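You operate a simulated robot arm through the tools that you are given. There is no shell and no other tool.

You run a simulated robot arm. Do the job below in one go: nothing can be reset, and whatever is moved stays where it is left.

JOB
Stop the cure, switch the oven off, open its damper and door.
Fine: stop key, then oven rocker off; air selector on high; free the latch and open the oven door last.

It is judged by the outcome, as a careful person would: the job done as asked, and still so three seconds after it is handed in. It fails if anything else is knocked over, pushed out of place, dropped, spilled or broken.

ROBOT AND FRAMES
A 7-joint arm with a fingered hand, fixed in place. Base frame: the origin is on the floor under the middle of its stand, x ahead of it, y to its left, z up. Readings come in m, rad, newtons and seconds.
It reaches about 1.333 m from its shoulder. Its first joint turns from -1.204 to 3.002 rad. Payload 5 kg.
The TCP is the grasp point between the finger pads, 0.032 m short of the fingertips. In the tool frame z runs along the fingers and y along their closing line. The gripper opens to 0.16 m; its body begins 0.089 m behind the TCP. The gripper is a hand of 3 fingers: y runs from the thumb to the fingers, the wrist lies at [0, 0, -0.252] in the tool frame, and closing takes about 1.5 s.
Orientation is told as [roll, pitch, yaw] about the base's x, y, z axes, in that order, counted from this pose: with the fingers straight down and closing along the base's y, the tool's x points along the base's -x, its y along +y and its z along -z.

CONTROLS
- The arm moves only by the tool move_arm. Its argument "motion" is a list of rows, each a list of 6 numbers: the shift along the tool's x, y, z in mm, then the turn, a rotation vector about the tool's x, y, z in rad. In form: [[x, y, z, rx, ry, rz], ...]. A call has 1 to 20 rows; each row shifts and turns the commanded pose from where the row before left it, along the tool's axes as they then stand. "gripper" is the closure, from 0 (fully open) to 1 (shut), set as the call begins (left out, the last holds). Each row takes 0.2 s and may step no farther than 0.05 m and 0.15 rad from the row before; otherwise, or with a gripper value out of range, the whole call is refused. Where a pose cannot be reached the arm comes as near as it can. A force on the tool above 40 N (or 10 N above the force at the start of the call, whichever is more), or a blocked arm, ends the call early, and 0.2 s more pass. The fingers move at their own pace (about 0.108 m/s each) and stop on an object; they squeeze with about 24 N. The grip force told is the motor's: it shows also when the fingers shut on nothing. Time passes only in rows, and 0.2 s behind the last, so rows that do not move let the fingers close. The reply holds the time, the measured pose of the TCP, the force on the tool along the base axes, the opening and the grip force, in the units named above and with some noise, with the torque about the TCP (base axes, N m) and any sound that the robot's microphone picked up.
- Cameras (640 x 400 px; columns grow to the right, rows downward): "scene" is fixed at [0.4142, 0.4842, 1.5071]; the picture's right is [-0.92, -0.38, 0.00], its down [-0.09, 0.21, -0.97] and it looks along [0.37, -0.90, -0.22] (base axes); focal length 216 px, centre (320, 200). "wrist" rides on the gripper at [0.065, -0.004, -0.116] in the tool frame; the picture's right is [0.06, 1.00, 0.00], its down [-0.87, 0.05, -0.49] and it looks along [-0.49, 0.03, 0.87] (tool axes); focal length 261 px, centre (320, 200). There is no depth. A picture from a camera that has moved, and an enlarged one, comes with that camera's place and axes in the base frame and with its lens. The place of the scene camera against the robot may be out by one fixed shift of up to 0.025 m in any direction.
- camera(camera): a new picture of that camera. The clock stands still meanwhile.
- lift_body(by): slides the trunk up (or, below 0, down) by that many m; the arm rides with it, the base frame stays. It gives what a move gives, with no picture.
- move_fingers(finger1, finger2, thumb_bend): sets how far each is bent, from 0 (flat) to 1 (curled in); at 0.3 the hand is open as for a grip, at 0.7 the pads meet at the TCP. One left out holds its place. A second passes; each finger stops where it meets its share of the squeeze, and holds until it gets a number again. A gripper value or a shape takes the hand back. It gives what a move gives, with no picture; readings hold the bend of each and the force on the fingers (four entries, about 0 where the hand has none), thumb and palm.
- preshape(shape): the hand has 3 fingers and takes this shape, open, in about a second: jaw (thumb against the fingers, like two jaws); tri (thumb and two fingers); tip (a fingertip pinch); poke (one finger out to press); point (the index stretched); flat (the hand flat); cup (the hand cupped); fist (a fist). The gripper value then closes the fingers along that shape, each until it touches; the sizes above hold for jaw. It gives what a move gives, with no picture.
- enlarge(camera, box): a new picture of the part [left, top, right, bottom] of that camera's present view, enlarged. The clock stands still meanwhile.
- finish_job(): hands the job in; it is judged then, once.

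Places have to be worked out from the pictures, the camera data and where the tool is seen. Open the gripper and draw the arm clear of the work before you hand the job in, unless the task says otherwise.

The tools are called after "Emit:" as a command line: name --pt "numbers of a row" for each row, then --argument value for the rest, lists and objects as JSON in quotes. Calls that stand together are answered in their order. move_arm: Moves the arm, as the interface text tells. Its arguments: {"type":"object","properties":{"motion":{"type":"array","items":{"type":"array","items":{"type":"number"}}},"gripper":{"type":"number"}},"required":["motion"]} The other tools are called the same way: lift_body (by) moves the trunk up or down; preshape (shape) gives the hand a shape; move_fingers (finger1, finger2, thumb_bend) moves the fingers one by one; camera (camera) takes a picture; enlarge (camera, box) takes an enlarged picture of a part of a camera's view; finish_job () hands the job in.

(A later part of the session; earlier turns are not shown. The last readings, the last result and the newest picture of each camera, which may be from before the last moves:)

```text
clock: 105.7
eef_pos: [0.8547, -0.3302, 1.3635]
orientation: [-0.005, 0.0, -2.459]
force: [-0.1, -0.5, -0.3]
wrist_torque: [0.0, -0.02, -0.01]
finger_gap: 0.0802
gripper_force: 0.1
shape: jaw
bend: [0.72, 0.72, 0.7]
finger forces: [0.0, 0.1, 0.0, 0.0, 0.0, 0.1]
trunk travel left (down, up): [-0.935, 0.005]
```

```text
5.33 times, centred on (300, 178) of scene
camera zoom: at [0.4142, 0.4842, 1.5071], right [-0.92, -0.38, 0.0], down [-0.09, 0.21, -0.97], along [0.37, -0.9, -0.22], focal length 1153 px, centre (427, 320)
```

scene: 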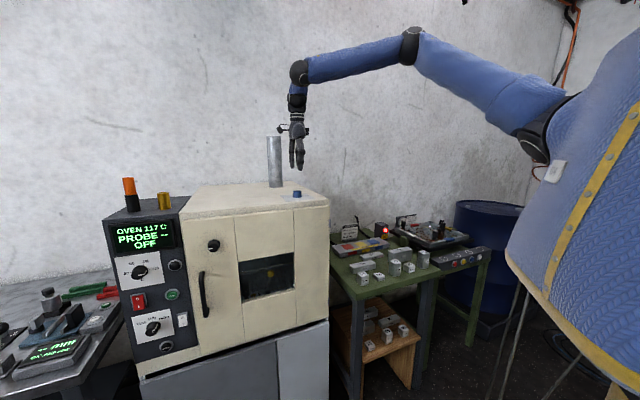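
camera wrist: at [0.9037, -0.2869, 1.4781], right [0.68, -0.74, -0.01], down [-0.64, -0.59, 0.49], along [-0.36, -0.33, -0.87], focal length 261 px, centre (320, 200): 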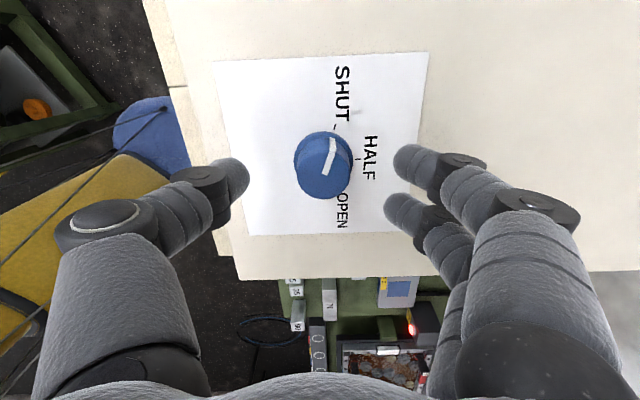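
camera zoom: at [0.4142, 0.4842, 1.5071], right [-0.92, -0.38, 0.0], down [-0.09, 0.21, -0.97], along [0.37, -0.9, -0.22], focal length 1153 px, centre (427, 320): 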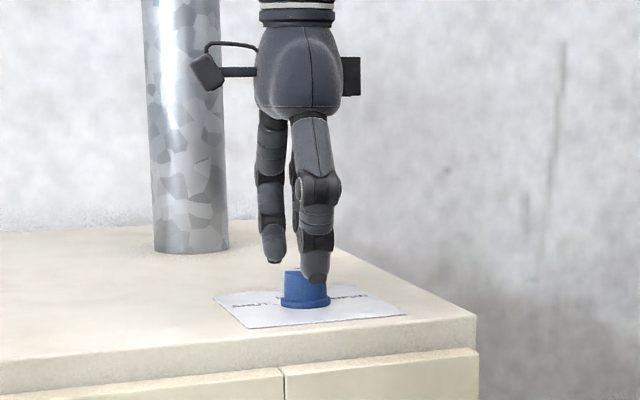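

Well centred. I descend the last 19 mm and close on the knob.

Emit:
move_arm --pt "0 2.5 10 0 0 0" --pt "0 0 9 0 0 0"

Emit:
move_arm --pt "0 0 0 0 0 0" --pt "0 0 0 0 0 0" --pt "0 0 0 0 0 0" --pt "0 0 0 0 0 0" --pt "0 0 0 0 0 0" --pt "0 0 0 0 0 0" --gripper 0.9

Emit:
camera --camera "wrist"

```text
clock: 106.3
eef_pos: [0.857, -0.3315, 1.343]
orientation: [-0.005, 0.002, -2.461]
force: [0.9, -1.0, -0.4]
wrist_torque: [0.03, -0.04, 0.01]
finger_gap: 0.0805
gripper_force: 0.1
shape: jaw
bend: [0.72, 0.72, 0.7]
finger forces: [0.0, 0.1, 0.0, 0.0, 0.1, 0.0]
trunk travel left (down, up): [-0.935, 0.005]
```

```text
clock: 107.7
eef_pos: [0.8556, -0.3314, 1.3439]
orientation: [-0.004, 0.001, -2.462]
force: [-2.3, 1.8, -3.5]
wrist_torque: [0.07, 0.07, 0.01]
finger_gap: 0.0222
gripper_force: 23.6
shape: jaw
bend: [0.72, 0.72, 0.7]
finger forces: [8.3, 10.8, 0.1, 0.0, 23.7, 0.0]
trunk travel left (down, up): [-0.935, 0.005]
```

```text
taken
camera wrist: at [0.9045, -0.2884, 1.459], right [0.68, -0.74, -0.01], down [-0.64, -0.59, 0.49], along [-0.36, -0.33, -0.87], focal length 261 px, centre (320, 200)
```

wrist: 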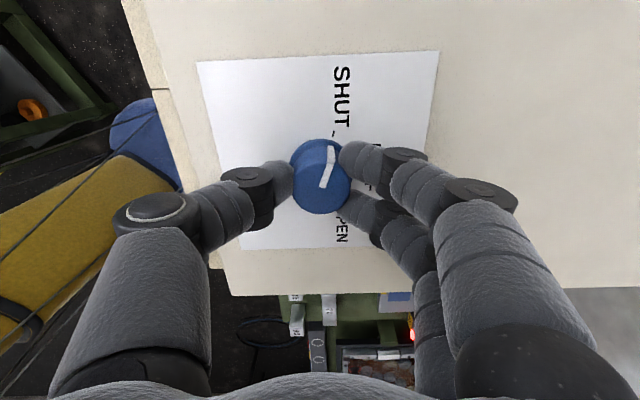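

Firm grip. I turn clockwise (from above) by 1.3 rad in gentle steps.

Emit:
move_arm --pt "0 0 0 0 0 0.1" --pt "0 0 0 0 0 0.1" --pt "0 0 0 0 0 0.1" --pt "0 0 0 0 0 0.1" --pt "0 0 0 0 0 0.1" --pt "0 0 0 0 0 0.1" --pt "0 0 0 0 0 0.1" --pt "0 0 0 0 0 0.1" --pt "0 0 0 0 0 0.1" --pt "0 0 0 0 0 0.1" --pt "0 0 0 0 0 0.1" --pt "0 0 0 0 0 0.1" --pt "0 0 0 0 0 0.1"

Emit:
camera --camera "wrist"

```text
clock: 110.5
eef_pos: [0.8575, -0.3327, 1.3427]
orientation: [-0.001, -0.006, 2.523]
force: [1.1, -3.3, -0.8]
wrist_torque: [-0.05, 0.02, 0.05]
finger_gap: 0.022
gripper_force: 23.7
shape: jaw
bend: [0.72, 0.72, 0.7]
finger forces: [12.1, 13.3, 0.0, 0.0, 22.4, 0.0]
trunk travel left (down, up): [-0.935, 0.005]
```

```text
taken
camera wrist: at [0.9127, -0.3683, 1.4586], right [-0.53, -0.85, 0.0], down [-0.74, 0.46, 0.5], along [-0.42, 0.26, -0.87], focal length 261 px, centre (320, 200)
```

wrist: 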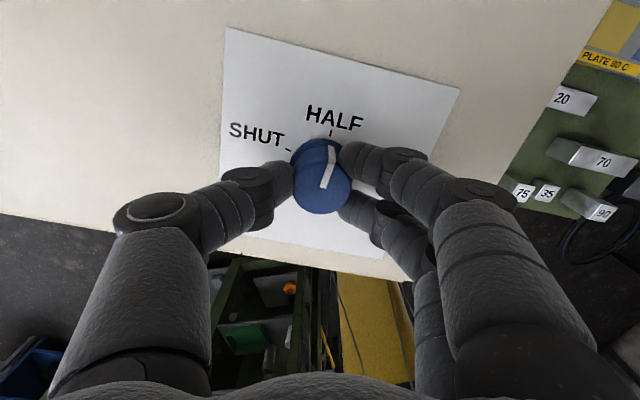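

The pointer is at HALF after 1.3 rad. I continue another 1.3 rad to OPEN.

Emit:
move_arm --pt "0 0 0 0 0 0.1" --pt "0 0 0 0 0 0.1" --pt "0 0 0 0 0 0.1" --pt "0 0 0 0 0 0.1" --pt "0 0 0 0 0 0.1" --pt "0 0 0 0 0 0.1" --pt "0 0 0 0 0 0.1" --pt "0 0 0 0 0 0.1" --pt "0 0 0 0 0 0.1" --pt "0 0 0 0 0 0.1" --pt "0 0 0 0 0 0.1" --pt "0 0 0 0 0 0.1" --pt "0 0 0 0 0 0.1"

Emit:
camera --camera "wrist"

Emit:
camera --camera "scene"

```text
clock: 113.3
eef_pos: [0.8565, -0.3315, 1.3431]
orientation: [0.005, -0.004, 1.223]
force: [0.4, -8.5, 3.1]
wrist_torque: [-0.23, -0.05, 0.78]
finger_gap: 0.0218
gripper_force: 23.8
shape: jaw
bend: [0.72, 0.72, 0.7]
finger forces: [27.0, 8.3, 0.1, 0.1, 28.3, 0.0]
trunk travel left (down, up): [-0.935, 0.005]
```

```text
taken
camera wrist: at [0.8382, -0.3965, 1.4585], right [-0.96, 0.28, 0.0], down [0.25, 0.83, 0.5], along [0.14, 0.48, -0.87], focal length 261 px, centre (320, 200)
```

wrist: 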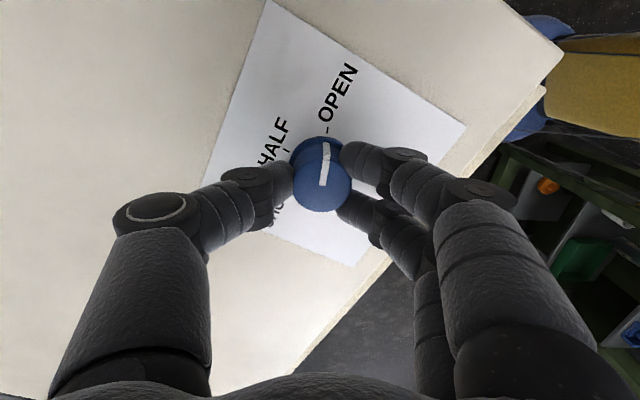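

```text
taken
```

scene: 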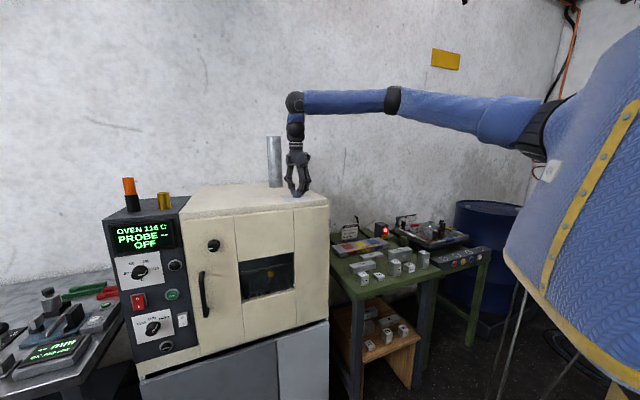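

There is stop torque and the pointer is lined up with OPEN. I release and lift straight up, then verify.

Emit:
move_arm --pt "0 0 0 0 0 -0.02" --pt "0 0 0 0 0 0" --pt "0 0 0 0 0 0" --pt "0 0 0 0 0 0" --pt "0 0 -25 0 0 0" --pt "0 0 -35 0 0 0" --pt "0 0 -40 0 0 0" --gripper 0.5

Emit:
camera --camera "wrist"

Emit:
enlarge --camera "wrist" --box '[200, 50, 440, 220]'

```text
clock: 114.9
eef_pos: [0.857, -0.3306, 1.4445]
orientation: [0.002, -0.004, 1.243]
force: [-0.1, 0.4, -0.5]
wrist_torque: [0.0, 0.0, -0.04]
finger_gap: 0.0796
gripper_force: 0.1
shape: jaw
bend: [0.72, 0.72, 0.7]
finger forces: [0.0, 0.0, 0.0, 0.1, 0.0, 0.1]
trunk travel left (down, up): [-0.935, 0.005]
```

```text
taken
camera wrist: at [0.8393, -0.3951, 1.5592], right [-0.96, 0.26, 0.0], down [0.23, 0.84, 0.49], along [0.13, 0.48, -0.87], focal length 261 px, centre (320, 200)
```

wrist: 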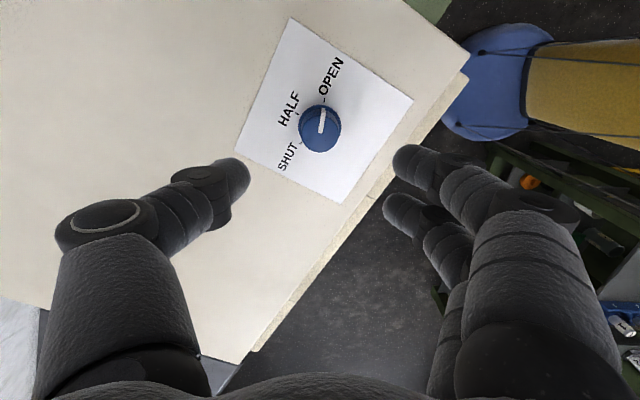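

```text
2.35 times, centred on (320, 135) of wrist
camera zoom: at [0.8393, -0.3951, 1.5592], right [-0.96, 0.26, 0.0], down [0.23, 0.84, 0.49], along [0.13, 0.48, -0.87], focal length 613 px, centre (320, 353)
```

zoom: 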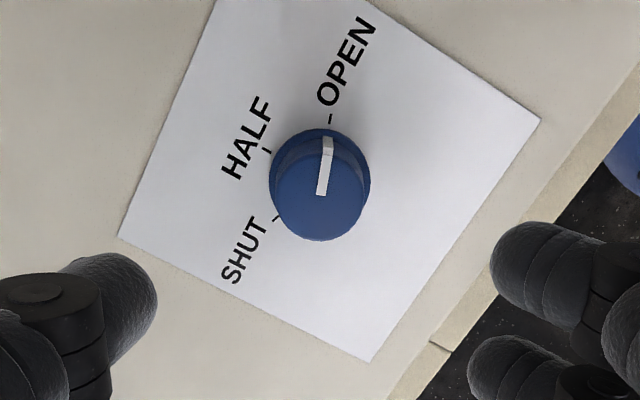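

The damper is at OPEN. Next is the latch: I rotate the hand back (which also lifts the elbow), while still above the roof.

Emit:
move_arm --pt "0 0 -10 0 0 -0.14" --pt "0 0 -10 0 0 -0.14" --pt "0 0 0 0 0 -0.14" --pt "0 0 0 0 0 -0.14" --pt "0 0 0 0 0 -0.14" --pt "0 0 0 0 0 -0.14" --pt "0 0 0 0 0 -0.14" --pt "0 0 0 0 0 -0.14" --pt "0 0 0 0 0 -0.14" --pt "0 0 0 0 0 -0.14" --pt "0 0 0 0 0 -0.14" --pt "0 0 0 0 0 -0.14" --pt "0 0 0 0 0 -0.14" --pt "0 0 0 0 0 -0.14" --pt "0 0 0 0 0 -0.14" --pt "0 0 0 0 0 -0.14" --pt "0 0 0 0 0 -0.14" --pt "0 0 0 0 0 -0.14"

Emit:
move_arm --pt "21 -40 0 0 0 0" --pt "21 -40 0 0 0 0" --pt "21 -40 0 0 0 0" --pt "21 -40 0 0 0 0" --pt "21 -40 0 0 0 0" --pt "21 -40 0 0 0 0" --pt "21 -40 0 0 0 0" --pt "21 -40 0 0 0 0" --pt "21 -40 0 0 0 0" --pt "21 -40 0 0 0 0" --pt "21 -40 0 0 0 0" --pt "21 -40 0 0 0 0" --pt "21 -40 0 0 0 0"

Emit:
camera --camera "scene"

```text
clock: 118.7
eef_pos: [0.8562, -0.3288, 1.4656]
orientation: [-0.003, -0.001, -2.517]
force: [-0.2, 0.5, 0.1]
wrist_torque: [-0.08, -0.04, 0.01]
finger_gap: 0.0793
gripper_force: 0.0
shape: jaw
bend: [0.72, 0.72, 0.7]
finger forces: [0.0, 0.0, 0.0, 0.0, 0.1, 0.1]
trunk travel left (down, up): [-0.935, 0.005]
```

```text
clock: 121.5
eef_pos: [0.7759, 0.2528, 1.467]
orientation: [-0.002, -0.002, -2.522]
force: [-0.5, 0.2, -0.5]
wrist_torque: [-0.06, -0.01, -0.01]
finger_gap: 0.0795
gripper_force: 0.0
shape: jaw
bend: [0.72, 0.72, 0.7]
finger forces: [0.1, 0.0, 0.0, 0.0, 0.1, 0.0]
trunk travel left (down, up): [-0.935, 0.005]
```

```text
taken
```

scene: 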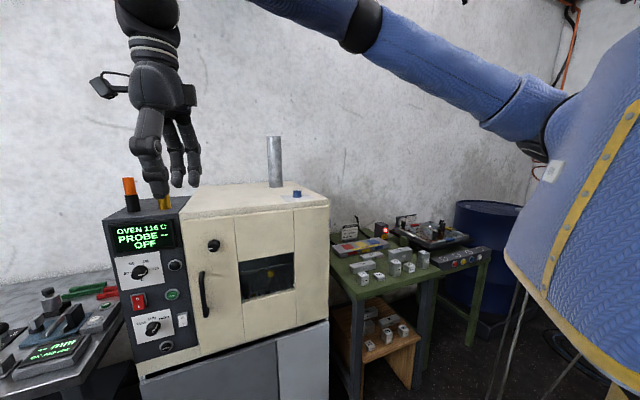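

The elbow is high and everything is free. I align the yaw and pitch the hand up about the wrist so it points level at the door, then check.

Emit:
move_arm --pt "0 0 0 0 0 -0.1" --pt "0 0 0 0 0 -0.105" --pt "0 36 -2.5 -0.1428 0 0" --pt "0 36 -2.5 -0.1428 0 0" --pt "0 36 -2.5 -0.1428 0 0" --pt "0 36 -2.5 -0.1428 0 0" --pt "0 36 -2.5 -0.1428 0 0" --pt "0 36 -2.5 -0.1428 0 0" --pt "0 36 -2.5 -0.1428 0 0" --pt "0 36 -2.5 -0.1428 0 0" --pt "0 36 -2.5 -0.1428 0 0" --pt "0 36 -2.5 -0.1428 0 0" --pt "0 36 -2.5 -0.1428 0 0"

Emit:
camera --camera "scene"

Emit:
camera --camera "wrist"

```text
clock: 124.5
eef_pos: [0.9916, -0.0399, 1.7266]
orientation: [1.477, 0.047, -2.363]
force: [0.9, 0.6, 0.3]
wrist_torque: [0.03, -0.02, -0.01]
finger_gap: 0.0797
gripper_force: 0.0
shape: jaw
bend: [0.72, 0.72, 0.7]
finger forces: [0.1, 0.0, 0.0, 0.0, 0.0, 0.0]
out of reach, approached as far as the arm can: row 12, 13
trunk travel left (down, up): [-0.935, 0.005]
stopped in row 13: the arm was blocked; the commanded pose is now the measured one
```

```text
taken
```

scene: 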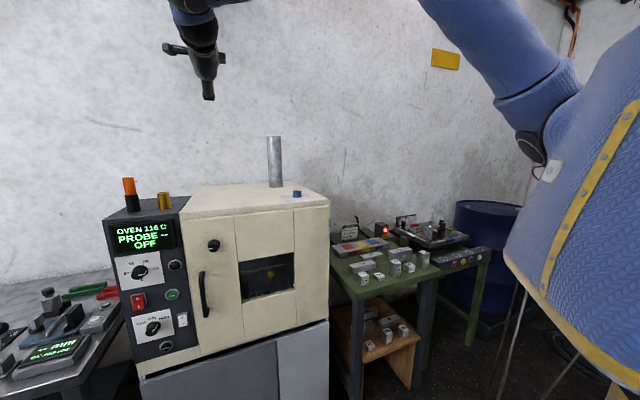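

```text
taken
camera wrist: at [0.9557, 0.0865, 1.7363], right [0.08, -0.05, 1.0], down [-0.96, -0.27, 0.06], along [0.26, -0.96, -0.07], focal length 261 px, centre (320, 200)
```

wrist: 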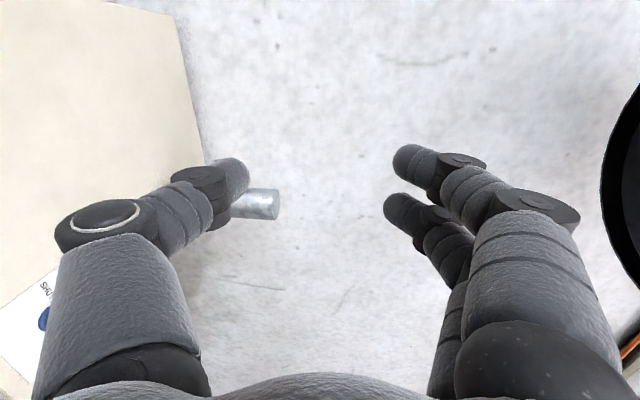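

The arm reaches a limit at this yaw when folded, so I'll use a shallower yaw (about −25°) for the latch, which is fine with vertically closing jaws. I swing the hand left about the wrist and back off.

Emit:
move_arm --pt "30 0 -2 0 0.12 0" --pt "30 0 -2 0 0.12 0" --pt "30 0 -2 0 0.12 0" --pt "0 0 -35 -0.05 0 0" --pt "0 0 -35 -0.045 0 0" --pt "0 0 -35 0 0 0" --pt "0 0 -35 0 0 0"

Emit:
camera --camera "wrist"

```text
clock: 126.1
eef_pos: [0.912, 0.0907, 1.7321]
orientation: [1.593, 0.073, -2.005]
force: [0.1, 0.6, 0.2]
wrist_torque: [-0.03, 0.0, -0.01]
finger_gap: 0.0798
gripper_force: 0.1
shape: jaw
bend: [0.72, 0.72, 0.7]
finger forces: [0.0, 0.1, 0.0, 0.0, 0.0, 0.0]
trunk travel left (down, up): [-0.935, 0.005]
```

```text
taken
camera wrist: at [0.8353, 0.1984, 1.731], right [-0.03, 0.0, 1.0], down [-0.81, -0.58, -0.02], along [0.58, -0.81, 0.01], focal length 261 px, centre (320, 200)
```

wrist: 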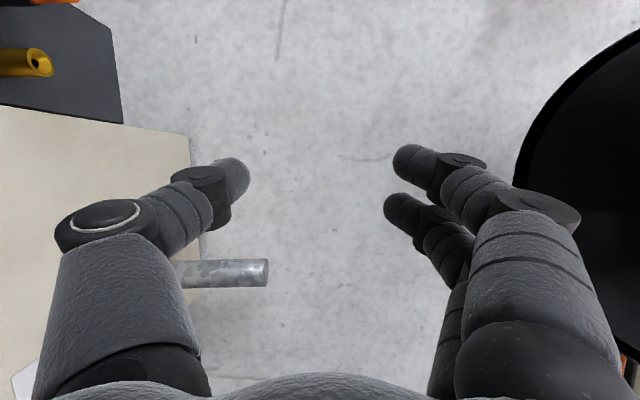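

The hand is lined up with the latch (h≈0.686) about 13 cm out. I lower the trunk 0.55 m to bring it to latch height.

Emit:
lift_body --by -0.55

Emit:
camera --camera "wrist"

Emit:
camera --camera "scene"

```text
refused: -0.55 is not a number from -0.4 to 0.4
```

```text
taken
camera wrist: at [0.8353, 0.1984, 1.731], right [-0.03, 0.0, 1.0], down [-0.81, -0.58, -0.02], along [0.58, -0.81, 0.01], focal length 261 px, centre (320, 200)
```

wrist: 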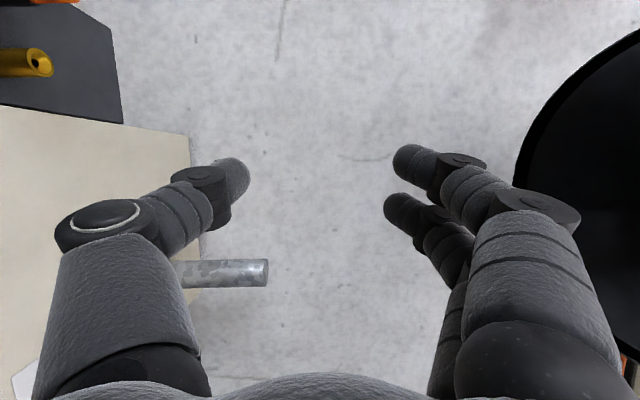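

```text
taken
```

scene: 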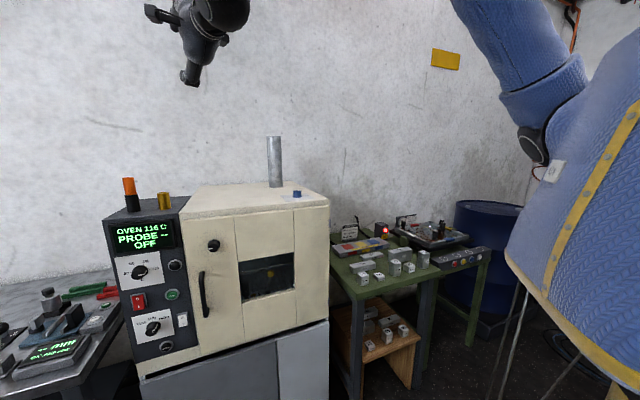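

Lift steps are limited to 0.4 m, so I lower in two steps (0.35 m, then 0.2 m) and look.

Emit:
lift_body --by -0.35

Emit:
lift_body --by -0.2

Emit:
camera --camera "wrist"

Emit:
camera --camera "scene"

```text
clock: 129.6
eef_pos: [0.9143, 0.0893, 1.3872]
orientation: [1.596, 0.078, -2.005]
force: [0.0, 0.1, 0.1]
wrist_torque: [0.02, -0.01, -0.03]
finger_gap: 0.0798
gripper_force: 0.0
shape: jaw
bend: [0.72, 0.72, 0.7]
finger forces: [0.1, 0.1, 0.1, 0.1, 0.0, 0.0]
trunk travel left (down, up): [-0.585, 0.355]
```

```text
clock: 131.7
eef_pos: [0.9147, 0.089, 1.1874]
orientation: [1.596, 0.079, -2.003]
force: [0.2, 0.0, -0.2]
wrist_torque: [0.0, 0.0, 0.01]
finger_gap: 0.0801
gripper_force: 0.0
shape: jaw
bend: [0.72, 0.72, 0.7]
finger forces: [0.0, 0.1, 0.0, 0.1, 0.1, 0.1]
trunk travel left (down, up): [-0.385, 0.555]
```

```text
taken
camera wrist: at [0.8367, 0.197, 1.185], right [-0.03, 0.0, 1.0], down [-0.81, -0.58, -0.03], along [0.58, -0.81, 0.01], focal length 261 px, centre (320, 200)
```

wrist: 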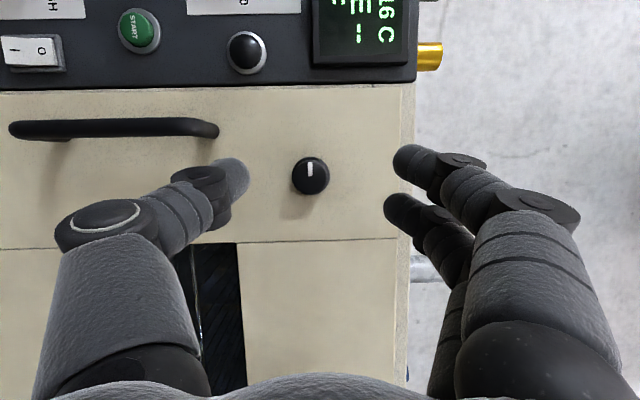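

```text
taken
```

scene: 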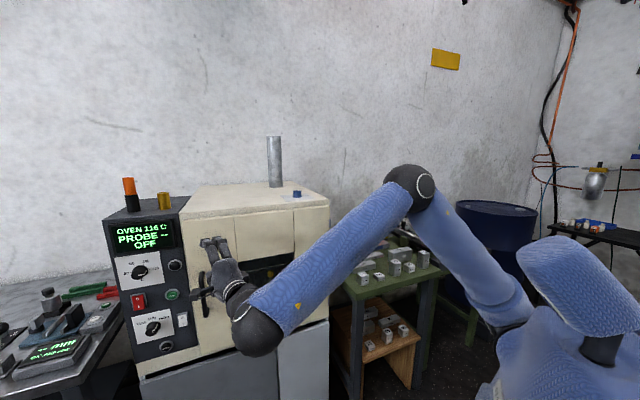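

Clear view of the latch: axis at h≈0.685, z≈1.180, front at n≈−0.733, pointer toward the panel. I shift into line and approach to 3 cm short.

Emit:
move_arm --pt "-22 -3.3 0 0 0 0" --pt "-22 -3.3 0 0 0 0" --pt "0 0 25 0 0 0" --pt "0 0 25 0 0 0" --pt "0 0 23 0 0 0"

Emit:
camera --camera "wrist"

Emit:
enlarge --camera "scene" --box '[170, 210, 290, 300]'

```text
clock: 132.9
eef_pos: [0.9609, 0.0244, 1.1754]
orientation: [1.599, 0.07, -1.998]
force: [0.1, 0.0, -0.2]
wrist_torque: [0.0, -0.02, 0.03]
finger_gap: 0.0797
gripper_force: 0.2
shape: jaw
bend: [0.72, 0.72, 0.7]
finger forces: [0.0, 0.2, 0.0, 0.0, 0.0, 0.0]
trunk travel left (down, up): [-0.385, 0.555]
```

```text
taken
camera wrist: at [0.8833, 0.132, 1.1733], right [-0.03, 0.0, 1.0], down [-0.81, -0.59, -0.02], along [0.59, -0.81, 0.02], focal length 261 px, centre (320, 200)
```

wrist: 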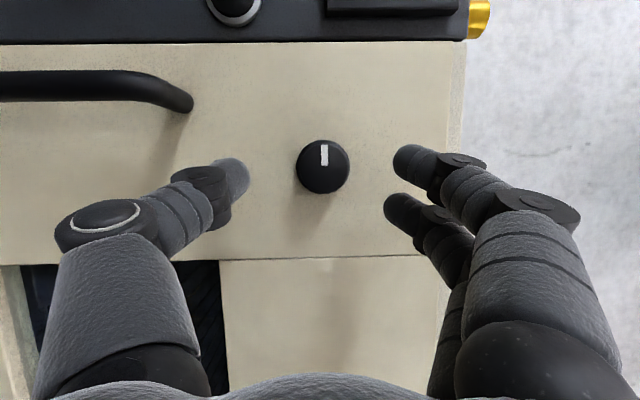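

```text
4.44 times, centred on (230, 255) of scene
camera zoom: at [0.4142, 0.4842, 1.5071], right [-0.92, -0.38, 0.0], down [-0.09, 0.21, -0.97], along [0.37, -0.9, -0.22], focal length 961 px, centre (720, -44)
```

zoom: 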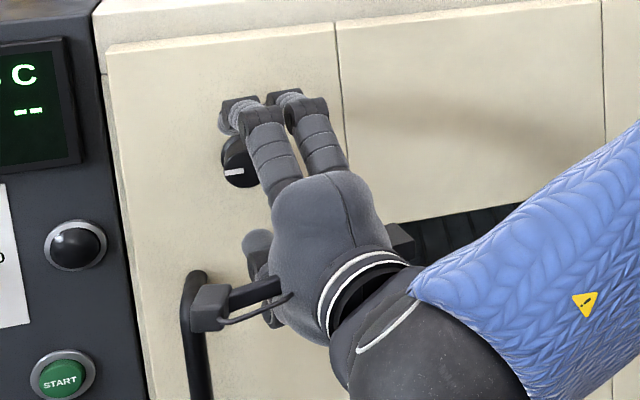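

Aligned. I make a small correction and advance the last 35 mm, then close on the latch knob.

Emit:
move_arm --pt "-5 3.5 10 0 0 0" --pt "0 0 12 0 0 0" --pt "0 0 12 0 0 0"

Emit:
move_arm --pt "0 0 0 0 0 0" --pt "0 0 0 0 0 0" --pt "0 0 0 0 0 0" --pt "0 0 0 0 0 0" --pt "0 0 0 0 0 0" --pt "0 0 0 0 0 0" --gripper 0.9

Emit:
camera --camera "wrist"

Emit:
enlarge --camera "scene" --box '[170, 210, 290, 300]'

```text
clock: 133.7
eef_pos: [0.9877, 0.0077, 1.1832]
orientation: [1.601, 0.072, -1.997]
force: [-15.3, 7.8, -0.5]
wrist_torque: [-0.35, -0.66, -0.39]
finger_gap: 0.0789
gripper_force: 0.1
shape: jaw
bend: [0.72, 0.74, 0.7]
finger forces: [0.1, 16.1, 0.0, 0.0, 0.0, 0.1]
trunk travel left (down, up): [-0.385, 0.555]
```

```text
clock: 135.1
eef_pos: [0.9895, 0.0084, 1.1797]
orientation: [1.597, 0.071, -1.999]
force: [-10.5, 17.8, -15.3]
wrist_torque: [0.23, 0.39, 0.26]
finger_gap: 0.0253
gripper_force: 24.3
shape: jaw
bend: [0.69, 0.76, 0.71]
finger forces: [17.8, 0.8, 0.0, 0.0, 31.9, 0.0]
trunk travel left (down, up): [-0.385, 0.555]
```

```text
taken
camera wrist: at [0.9116, 0.1154, 1.1768], right [-0.03, 0.0, 1.0], down [-0.81, -0.59, -0.02], along [0.59, -0.81, 0.02], focal length 261 px, centre (320, 200)
```

wrist: 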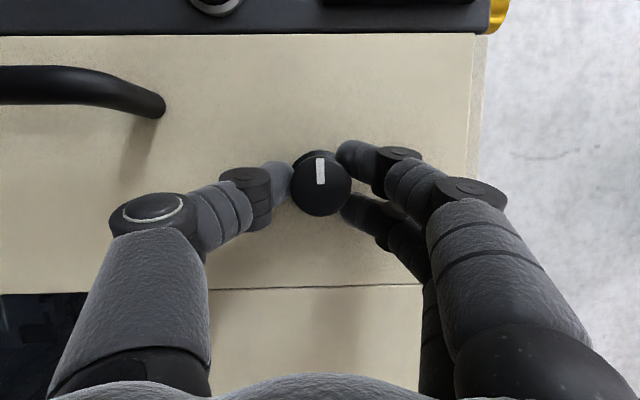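

```text
4.44 times, centred on (230, 255) of scene
camera zoom: at [0.4142, 0.4842, 1.5071], right [-0.92, -0.38, 0.0], down [-0.09, 0.21, -0.97], along [0.37, -0.9, -0.22], focal length 961 px, centre (720, -44)
```

zoom: 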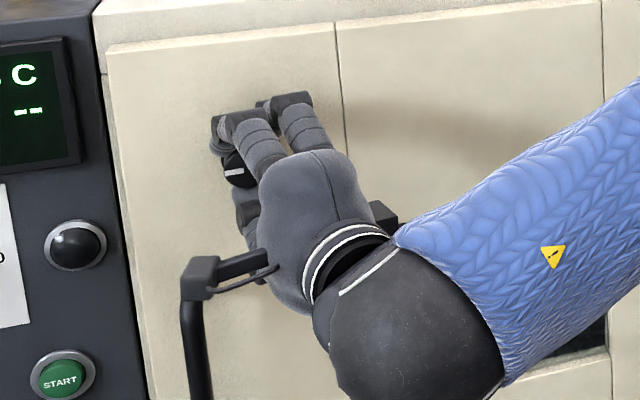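

Finger2 touched the door face lightly, so I ease back 4 mm while holding the knob, then try a small clockwise turn about the knob's axis and check the resisting torque.

Emit:
move_arm --pt "1.2 0 -3.8 0 0 0" --pt "0 0 0 0 0 0"

Emit:
move_arm --pt "0 -0.6 0 -0.031 0 0.095" --pt "0 -0.6 0 -0.031 0 0.095" --pt "0 -0.6 0 -0.031 0 0.095"

Emit:
camera --camera "wrist"

```text
clock: 135.7
eef_pos: [0.9884, 0.0094, 1.1805]
orientation: [1.598, 0.071, -2.0]
force: [6.3, 10.8, -10.4]
wrist_torque: [0.16, 0.25, 0.24]
finger_gap: 0.024
gripper_force: 23.7
shape: jaw
bend: [0.67, 0.76, 0.71]
finger forces: [19.2, 0.0, 0.1, 0.0, 26.5, 0.0]
trunk travel left (down, up): [-0.385, 0.555]
```

```text
clock: 136.5
eef_pos: [0.9895, 0.0118, 1.1779]
orientation: [1.698, 0.357, -1.975]
force: [14.7, 17.1, -4.9]
wrist_torque: [-0.5, 0.58, 0.38]
finger_gap: 0.0225
gripper_force: 24.1
shape: jaw
bend: [0.66, 0.76, 0.7]
finger forces: [32.7, 0.9, 0.1, 0.0, 27.8, 0.0]
trunk travel left (down, up): [-0.385, 0.555]
```

```text
taken
camera wrist: at [0.9103, 0.1178, 1.1828], right [-0.23, -0.21, 0.95], down [-0.77, -0.55, -0.31], along [0.59, -0.81, -0.04], focal length 261 px, centre (320, 200)
```

wrist: 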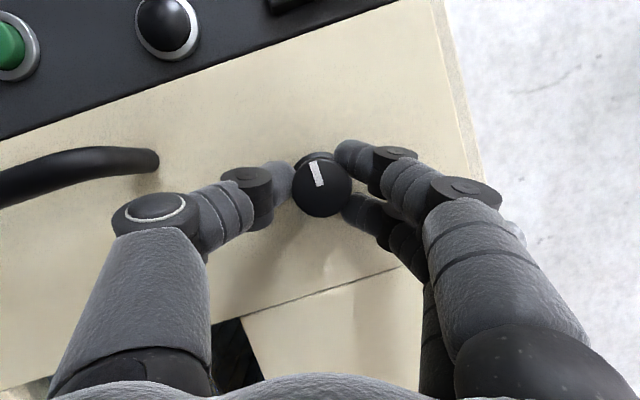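

The knob resists clockwise (about 0.8 N·m and the pointer did not follow), so it must turn the other way. I reverse: back 0.3 rad, then 0.3 rad counter-clockwise.

Emit:
move_arm --pt "0 0.6 0 0.031 0 -0.095" --pt "0 0.6 0 0.031 0 -0.095" --pt "0 0.6 0 0.031 0 -0.095" --pt "0 0.6 0 0.031 0 -0.095" --pt "0 0.6 0 0.031 0 -0.095" --pt "0 0.6 0 0.031 0 -0.095"

Emit:
camera --camera "wrist"

```text
clock: 137.9
eef_pos: [0.9884, 0.0106, 1.18]
orientation: [1.503, -0.217, -1.993]
force: [13.7, 15.7, -11.8]
wrist_torque: [0.19, 0.22, 0.37]
finger_gap: 0.0218
gripper_force: 23.9
shape: jaw
bend: [0.66, 0.76, 0.7]
finger forces: [24.2, 0.9, 0.0, 0.1, 23.2, 0.0]
trunk travel left (down, up): [-0.385, 0.555]
```

```text
taken
camera wrist: at [0.9096, 0.1161, 1.1696], right [0.18, 0.22, 0.96], down [-0.78, -0.56, 0.27], along [0.59, -0.8, 0.08], focal length 261 px, centre (320, 200)
```

wrist: 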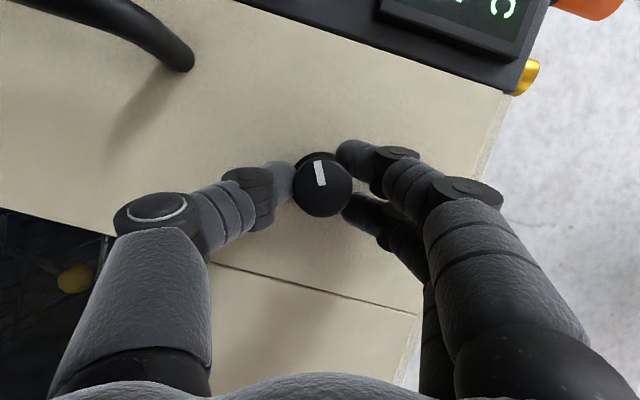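

No resistance counter-clockwise and the knob follows. I continue turning counter-clockwise in stages.

Emit:
move_arm --pt "0 0.6 0 0.031 0 -0.095" --pt "0 0.6 0 0.031 0 -0.095" --pt "0 0.6 0 0.031 0 -0.095" --pt "0 0.6 0 0.031 0 -0.095" --pt "0 0.6 0 0.031 0 -0.095"

Emit:
camera --camera "wrist"

```text
clock: 138.5
eef_pos: [0.9726, 0.0086, 1.1718]
orientation: [1.456, -0.351, -1.981]
force: [23.4, 15.3, 6.2]
wrist_torque: [-0.25, 0.08, 0.42]
finger_gap: 0.0191
gripper_force: 24.0
shape: jaw
bend: [0.56, 0.75, 0.73]
finger forces: [29.7, 4.6, 0.0, 0.0, 9.0, 0.0]
out of reach, approached as far as the arm can: row 2
trunk travel left (down, up): [-0.385, 0.555]
stopped in row 2: the force on the tool passed its limit at 48 N (the readings are from after the stop); the commanded pose is now the measured one
```

```text
taken
camera wrist: at [0.8929, 0.113, 1.1581], right [0.26, 0.32, 0.91], down [-0.75, -0.52, 0.4], along [0.6, -0.79, 0.1], focal length 261 px, centre (320, 200)
```

wrist: 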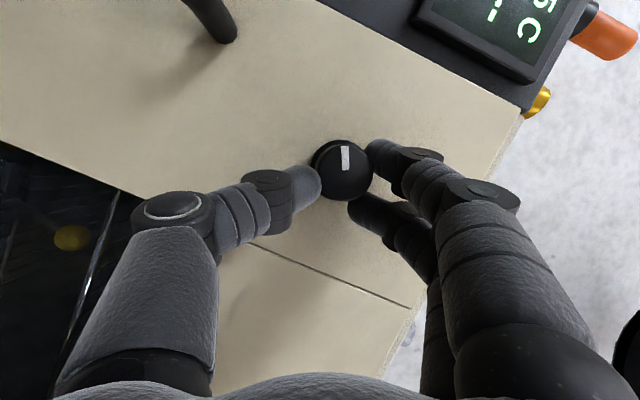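

A joint limit stopped that turn and the hand drifted, so I release the knob, back off, and will regrip with the hand rolled the other way.

Emit:
move_arm --pt "0 0 0 0 0 0" --pt "0 0 0 0 0 0" --pt "0 0 0 0 0 0" --pt "0 0 0 0 0 0" --gripper 0.5

Emit:
move_arm --pt "0 0 -20 0 0 0" --pt "0 0 -20 0 0 0"

Emit:
camera --camera "wrist"

Emit:
enlarge --camera "scene" --box '[170, 210, 290, 300]'

```text
clock: 139.5
eef_pos: [0.9718, 0.0058, 1.1725]
orientation: [1.455, -0.351, -1.984]
force: [-0.1, 0.5, -0.4]
wrist_torque: [0.01, 0.03, -0.01]
finger_gap: 0.0797
gripper_force: 0.1
shape: jaw
bend: [0.72, 0.72, 0.7]
finger forces: [0.0, 0.1, 0.0, 0.0, 0.1, 0.1]
trunk travel left (down, up): [-0.385, 0.555]
```

```text
clock: 140.1
eef_pos: [0.9355, 0.0247, 1.1761]
orientation: [1.455, -0.35, -1.983]
force: [0.5, -0.6, 1.2]
wrist_torque: [-0.05, -0.01, 0.01]
finger_gap: 0.0794
gripper_force: 0.1
shape: jaw
bend: [0.72, 0.72, 0.7]
finger forces: [0.0, 0.1, 0.1, 0.0, 0.0, 0.0]
trunk travel left (down, up): [-0.385, 0.555]
```

```text
taken
camera wrist: at [0.8542, 0.129, 1.1624], right [0.26, 0.32, 0.91], down [-0.75, -0.52, 0.4], along [0.6, -0.79, 0.1], focal length 261 px, centre (320, 200)
```

wrist: 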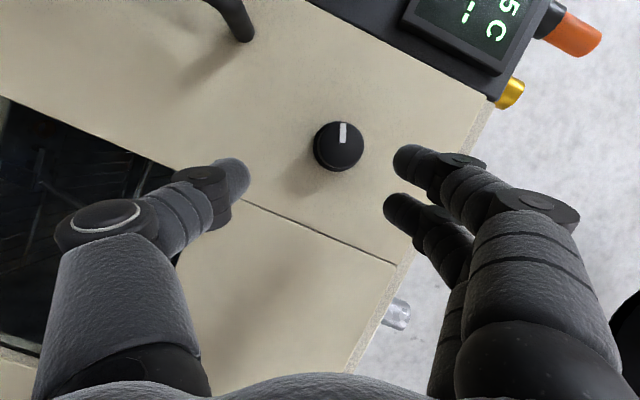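

```text
4.44 times, centred on (230, 255) of scene
camera zoom: at [0.4142, 0.4842, 1.5071], right [-0.92, -0.38, 0.0], down [-0.09, 0.21, -0.97], along [0.37, -0.9, -0.22], focal length 961 px, centre (720, -44)
```

zoom: 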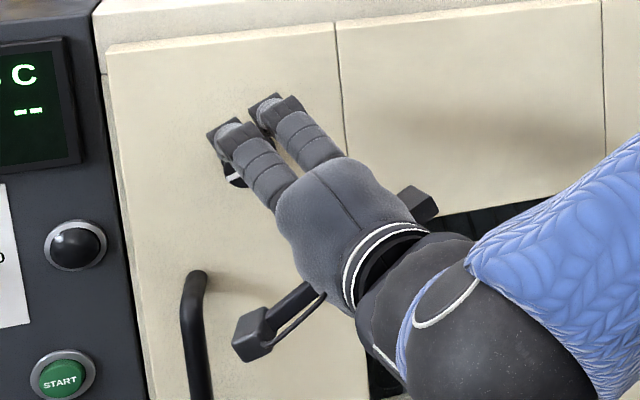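

The knob has turned about 24° counter-clockwise (pointer now left-down). I roll the hand +63° to wind up for another counter-clockwise stroke, and yaw slightly more toward the normal.

Emit:
move_arm --pt "0 0 -10 0 0 0.11" --pt "0 0 0 0 0 0.11" --pt "0 0 0 0 0 0.11" --pt "0 0 0 0 0 0.11" --pt "0 0 0 0 0 0.11" --pt "0 0 0 0 0 0.11" --pt "0 0 0 0 0 0.11" --pt "0 0 0 0 0 0.11" --pt "0 0 0 0 0 0.11" --pt "0 0 0 0 0 0.11"

Emit:
camera --camera "wrist"

Emit:
camera --camera "scene"

```text
clock: 142.3
eef_pos: [0.9256, 0.0284, 1.1772]
orientation: [1.424, 0.743, -2.123]
force: [0.4, 0.2, -0.2]
wrist_torque: [-0.01, 0.02, -0.01]
finger_gap: 0.0795
gripper_force: 0.0
shape: jaw
bend: [0.72, 0.72, 0.7]
finger forces: [0.1, 0.1, 0.0, 0.0, 0.0, 0.1]
trunk travel left (down, up): [-0.385, 0.555]
```

```text
taken
camera wrist: at [0.8483, 0.1214, 1.2309], right [-0.2, -0.61, 0.77], down [-0.79, -0.37, -0.49], along [0.58, -0.71, -0.4], focal length 261 px, centre (320, 200)
```

wrist: 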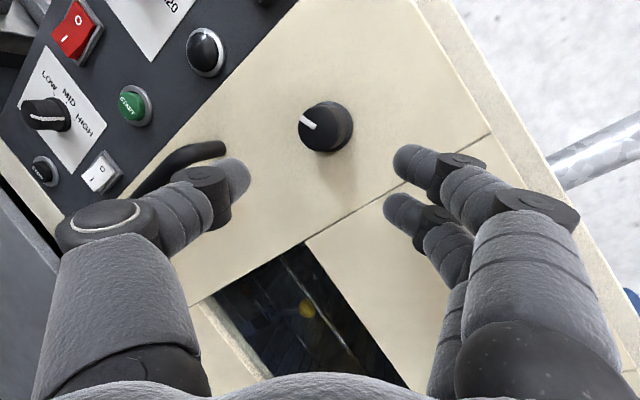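

```text
taken
```

scene: 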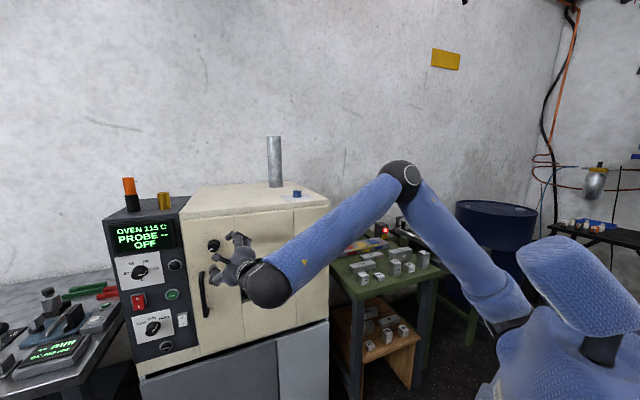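

Good. I turn the hand a little more toward the normal (yaw ≈ −33°, level) and look again.

Emit:
move_arm --pt "0 0 -10 -0.081 -0.009 0" --pt "0 0 -5 -0.081 -0.009 0"

Emit:
camera --camera "wrist"

Emit:
enlarge --camera "wrist" --box '[240, 70, 420, 190]'

```text
clock: 143.1
eef_pos: [0.9191, 0.0092, 1.1882]
orientation: [1.543, 0.773, -2.19]
force: [0.8, 0.5, -1.0]
wrist_torque: [0.0, -0.03, -0.02]
finger_gap: 0.08
gripper_force: 0.1
shape: jaw
bend: [0.72, 0.72, 0.7]
finger forces: [0.0, 0.0, 0.0, 0.1, 0.0, 0.1]
trunk travel left (down, up): [-0.385, 0.555]
stopped in row 2: the arm was blocked; the commanded pose is now the measured one
```

```text
taken
camera wrist: at [0.8513, 0.1136, 1.2347], right [-0.35, -0.55, 0.76], down [-0.79, -0.26, -0.56], along [0.5, -0.8, -0.34], focal length 261 px, centre (320, 200)
```

wrist: 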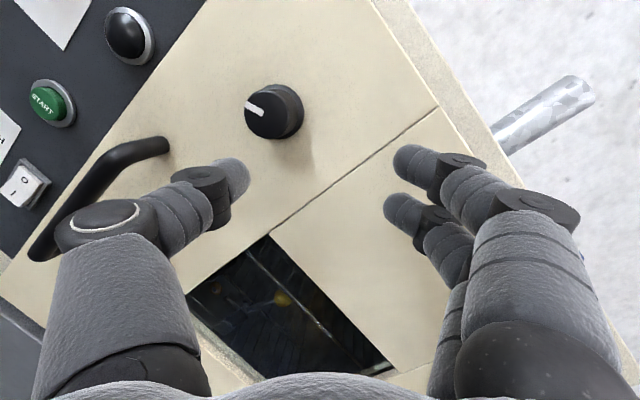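

```text
3.33 times, centred on (330, 130) of wrist
camera zoom: at [0.8513, 0.1136, 1.2347], right [-0.35, -0.55, 0.76], down [-0.79, -0.26, -0.56], along [0.5, -0.8, -0.34], focal length 869 px, centre (287, 433)
```

zoom: 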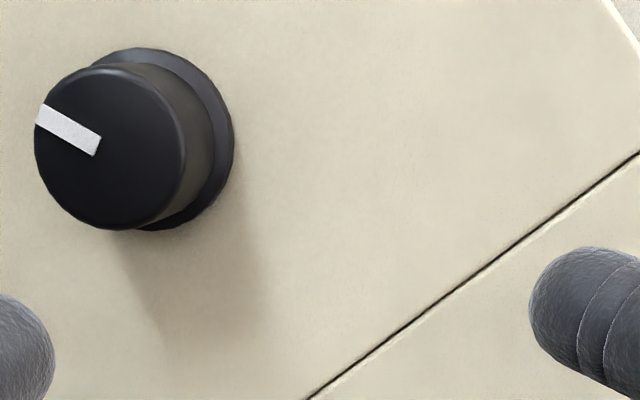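

At the limit but now only about 8° off the normal — good enough. Latch axis confirmed at h 0.685, z 1.179, pointer ~21° below horizontal. I line up and advance.

Emit:
move_arm --pt "8.2 -11.8 8 0 0 0" --pt "8.2 -11.8 8 0 0 0" --pt "8.3 -11.7 8 0 0 0" --pt "0 0 14 0 0 0"

Emit:
camera --camera "wrist"

```text
clock: 144.1
eef_pos: [0.9728, 0.0268, 1.1789]
orientation: [1.548, 0.768, -2.182]
force: [-0.1, -0.7, 0.2]
wrist_torque: [-0.02, -0.02, 0.02]
finger_gap: 0.0799
gripper_force: 0.0
shape: jaw
bend: [0.72, 0.72, 0.7]
finger forces: [0.0, 0.0, 0.1, 0.0, 0.1, 0.0]
trunk travel left (down, up): [-0.385, 0.555]
```

```text
taken
camera wrist: at [0.9048, 0.1319, 1.2236], right [-0.35, -0.54, 0.76], down [-0.79, -0.27, -0.56], along [0.51, -0.8, -0.33], focal length 261 px, centre (320, 200)
```

wrist: 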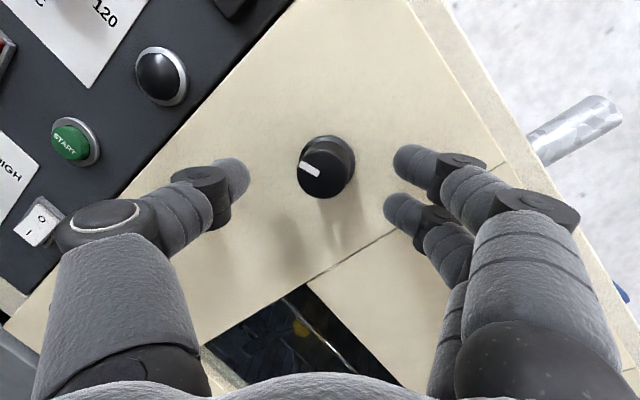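

No limits hit and nicely aligned. I advance the last 23 mm and close on the latch knob.

Emit:
move_arm --pt "-1.5 1.5 12 0 0 0" --pt "0 0 11 0 0 0"

Emit:
move_arm --pt "0 0 0 0 0 0" --pt "0 0 0 0 0 0" --pt "0 0 0 0 0 0" --pt "0 0 0 0 0 0" --pt "0 0 0 0 0 0" --pt "0 0 0 0 0 0" --gripper 0.9

Emit:
camera --camera "wrist"

```text
clock: 144.7
eef_pos: [0.9882, 0.0155, 1.1814]
orientation: [1.55, 0.768, -2.179]
force: [-16.2, 10.5, -0.6]
wrist_torque: [-0.23, -0.33, -1.02]
finger_gap: 0.0797
gripper_force: 0.1
shape: jaw
bend: [0.72, 0.74, 0.7]
finger forces: [0.1, 19.3, 0.0, 0.0, 0.1, 0.0]
trunk travel left (down, up): [-0.385, 0.555]
```

```text
clock: 146.1
eef_pos: [0.9911, 0.0139, 1.1809]
orientation: [1.548, 0.77, -2.184]
force: [5.8, 7.6, 3.2]
wrist_torque: [-0.06, -0.12, 0.16]
finger_gap: 0.0256
gripper_force: 23.7
shape: jaw
bend: [0.72, 0.75, 0.7]
finger forces: [16.1, 4.2, 0.0, 0.0, 23.4, 0.0]
trunk travel left (down, up): [-0.385, 0.555]
```

```text
taken
camera wrist: at [0.9227, 0.1172, 1.2245], right [-0.35, -0.54, 0.76], down [-0.79, -0.27, -0.56], along [0.51, -0.8, -0.33], focal length 261 px, centre (320, 200)
```

wrist: 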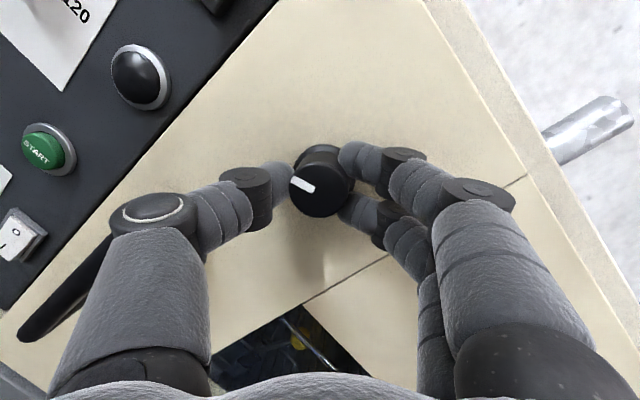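

Gripped well. I ease back 2.5 mm off the door and turn counter-clockwise 0.6 rad about the knob axis.

Emit:
move_arm --pt "0.2 -0.3 -2.5 0 0 0" --pt "0 0 0 0.0091 -0.0117 -0.0989" --pt "0 0 0 0.0091 -0.0117 -0.0989" --pt "0 0 0 0.0091 -0.0117 -0.0989" --pt "0 0 0 0.0091 -0.0117 -0.0989" --pt "0 0 0 0.0091 -0.0117 -0.0989" --pt "0 0 0 0.0091 -0.0117 -0.0989"

Emit:
camera --camera "wrist"

```text
clock: 147.7
eef_pos: [0.988, 0.0142, 1.1802]
orientation: [1.472, 0.169, -2.22]
force: [11.9, 12.0, 7.1]
wrist_torque: [-0.14, -0.25, 0.39]
finger_gap: 0.0241
gripper_force: 24.0
shape: jaw
bend: [0.71, 0.74, 0.7]
finger forces: [22.5, 6.2, 0.0, 0.0, 20.5, 0.1]
trunk travel left (down, up): [-0.385, 0.555]
```

```text
taken
camera wrist: at [0.9347, 0.1336, 1.1978], right [0.01, -0.14, 0.99], down [-0.91, -0.4, -0.05], along [0.41, -0.9, -0.14], focal length 261 px, centre (320, 200)
```

wrist: 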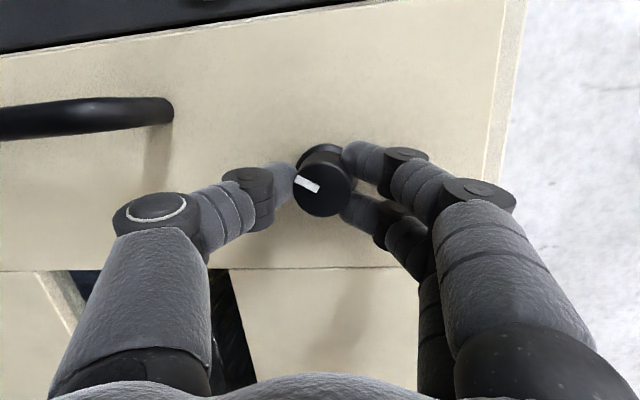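

The knob follows (now about 55° counter-clockwise). I continue another 0.35 rad.

Emit:
move_arm --pt "0 0 0 0.0091 -0.0117 -0.0989" --pt "0 0 0 0.0091 -0.0117 -0.0989" --pt "0 0 0 0.0091 -0.0117 -0.0989"

Emit:
camera --camera "wrist"

```text
clock: 148.5
eef_pos: [0.9903, 0.0137, 1.1801]
orientation: [1.445, -0.13, -2.221]
force: [11.7, 11.9, 4.5]
wrist_torque: [-0.11, -0.16, 0.41]
finger_gap: 0.0239
gripper_force: 23.9
shape: jaw
bend: [0.71, 0.74, 0.7]
finger forces: [22.5, 7.0, 0.0, 0.0, 19.6, 0.1]
trunk travel left (down, up): [-0.385, 0.555]
```

```text
taken
camera wrist: at [0.9371, 0.1356, 1.1814], right [0.21, 0.07, 0.97], down [-0.9, -0.38, 0.23], along [0.39, -0.92, -0.01], focal length 261 px, centre (320, 200)
```

wrist: 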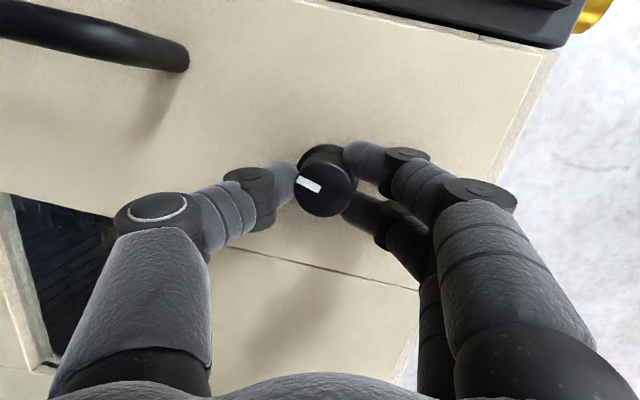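

Still following (about 72°). I go 0.2 rad more.

Emit:
move_arm --pt "0 0 0 0.0091 -0.0117 -0.0989" --pt "0 0 0 0.0091 -0.0117 -0.0989"

Emit:
camera --camera "wrist"

Emit:
enlarge --camera "wrist" --box '[250, 110, 400, 240]'

```text
clock: 149.0
eef_pos: [0.9926, 0.0087, 1.1782]
orientation: [1.405, -0.242, -2.206]
force: [-8.8, 61.1, 15.9]
wrist_torque: [-1.04, -0.76, 0.92]
finger_gap: 0.029
gripper_force: 23.4
shape: jaw
bend: [0.73, 0.77, 0.71]
finger forces: [44.0, 47.0, 0.0, 0.1, 19.6, 0.1]
out of reach, approached as far as the arm can: row 2
trunk travel left (down, up): [-0.385, 0.555]
stopped in row 2: the force on the tool passed its limit at 102 N (the readings are from after the stop); the commanded pose is now the measured one
```

```text
taken
camera wrist: at [0.9397, 0.1301, 1.1765], right [0.31, 0.14, 0.94], down [-0.86, -0.37, 0.34], along [0.4, -0.92, 0.01], focal length 261 px, centre (320, 200)
```

wrist: 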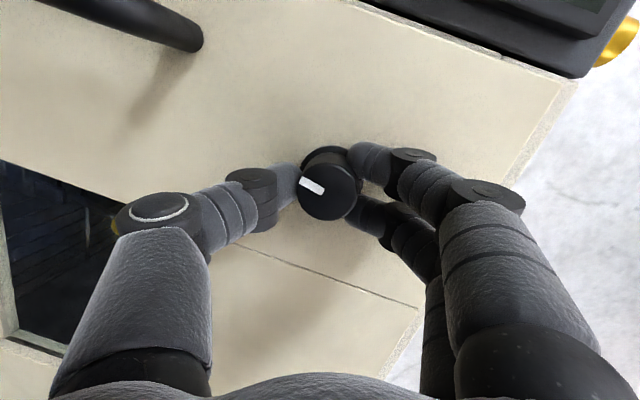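

```text
3.08 times, centred on (325, 175) of wrist
camera zoom: at [0.9397, 0.1301, 1.1765], right [0.31, 0.14, 0.94], down [-0.86, -0.37, 0.34], along [0.4, -0.92, 0.01], focal length 802 px, centre (305, 277)
```

zoom: 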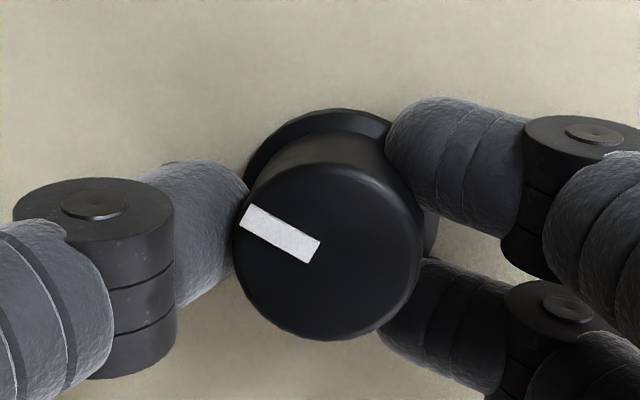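

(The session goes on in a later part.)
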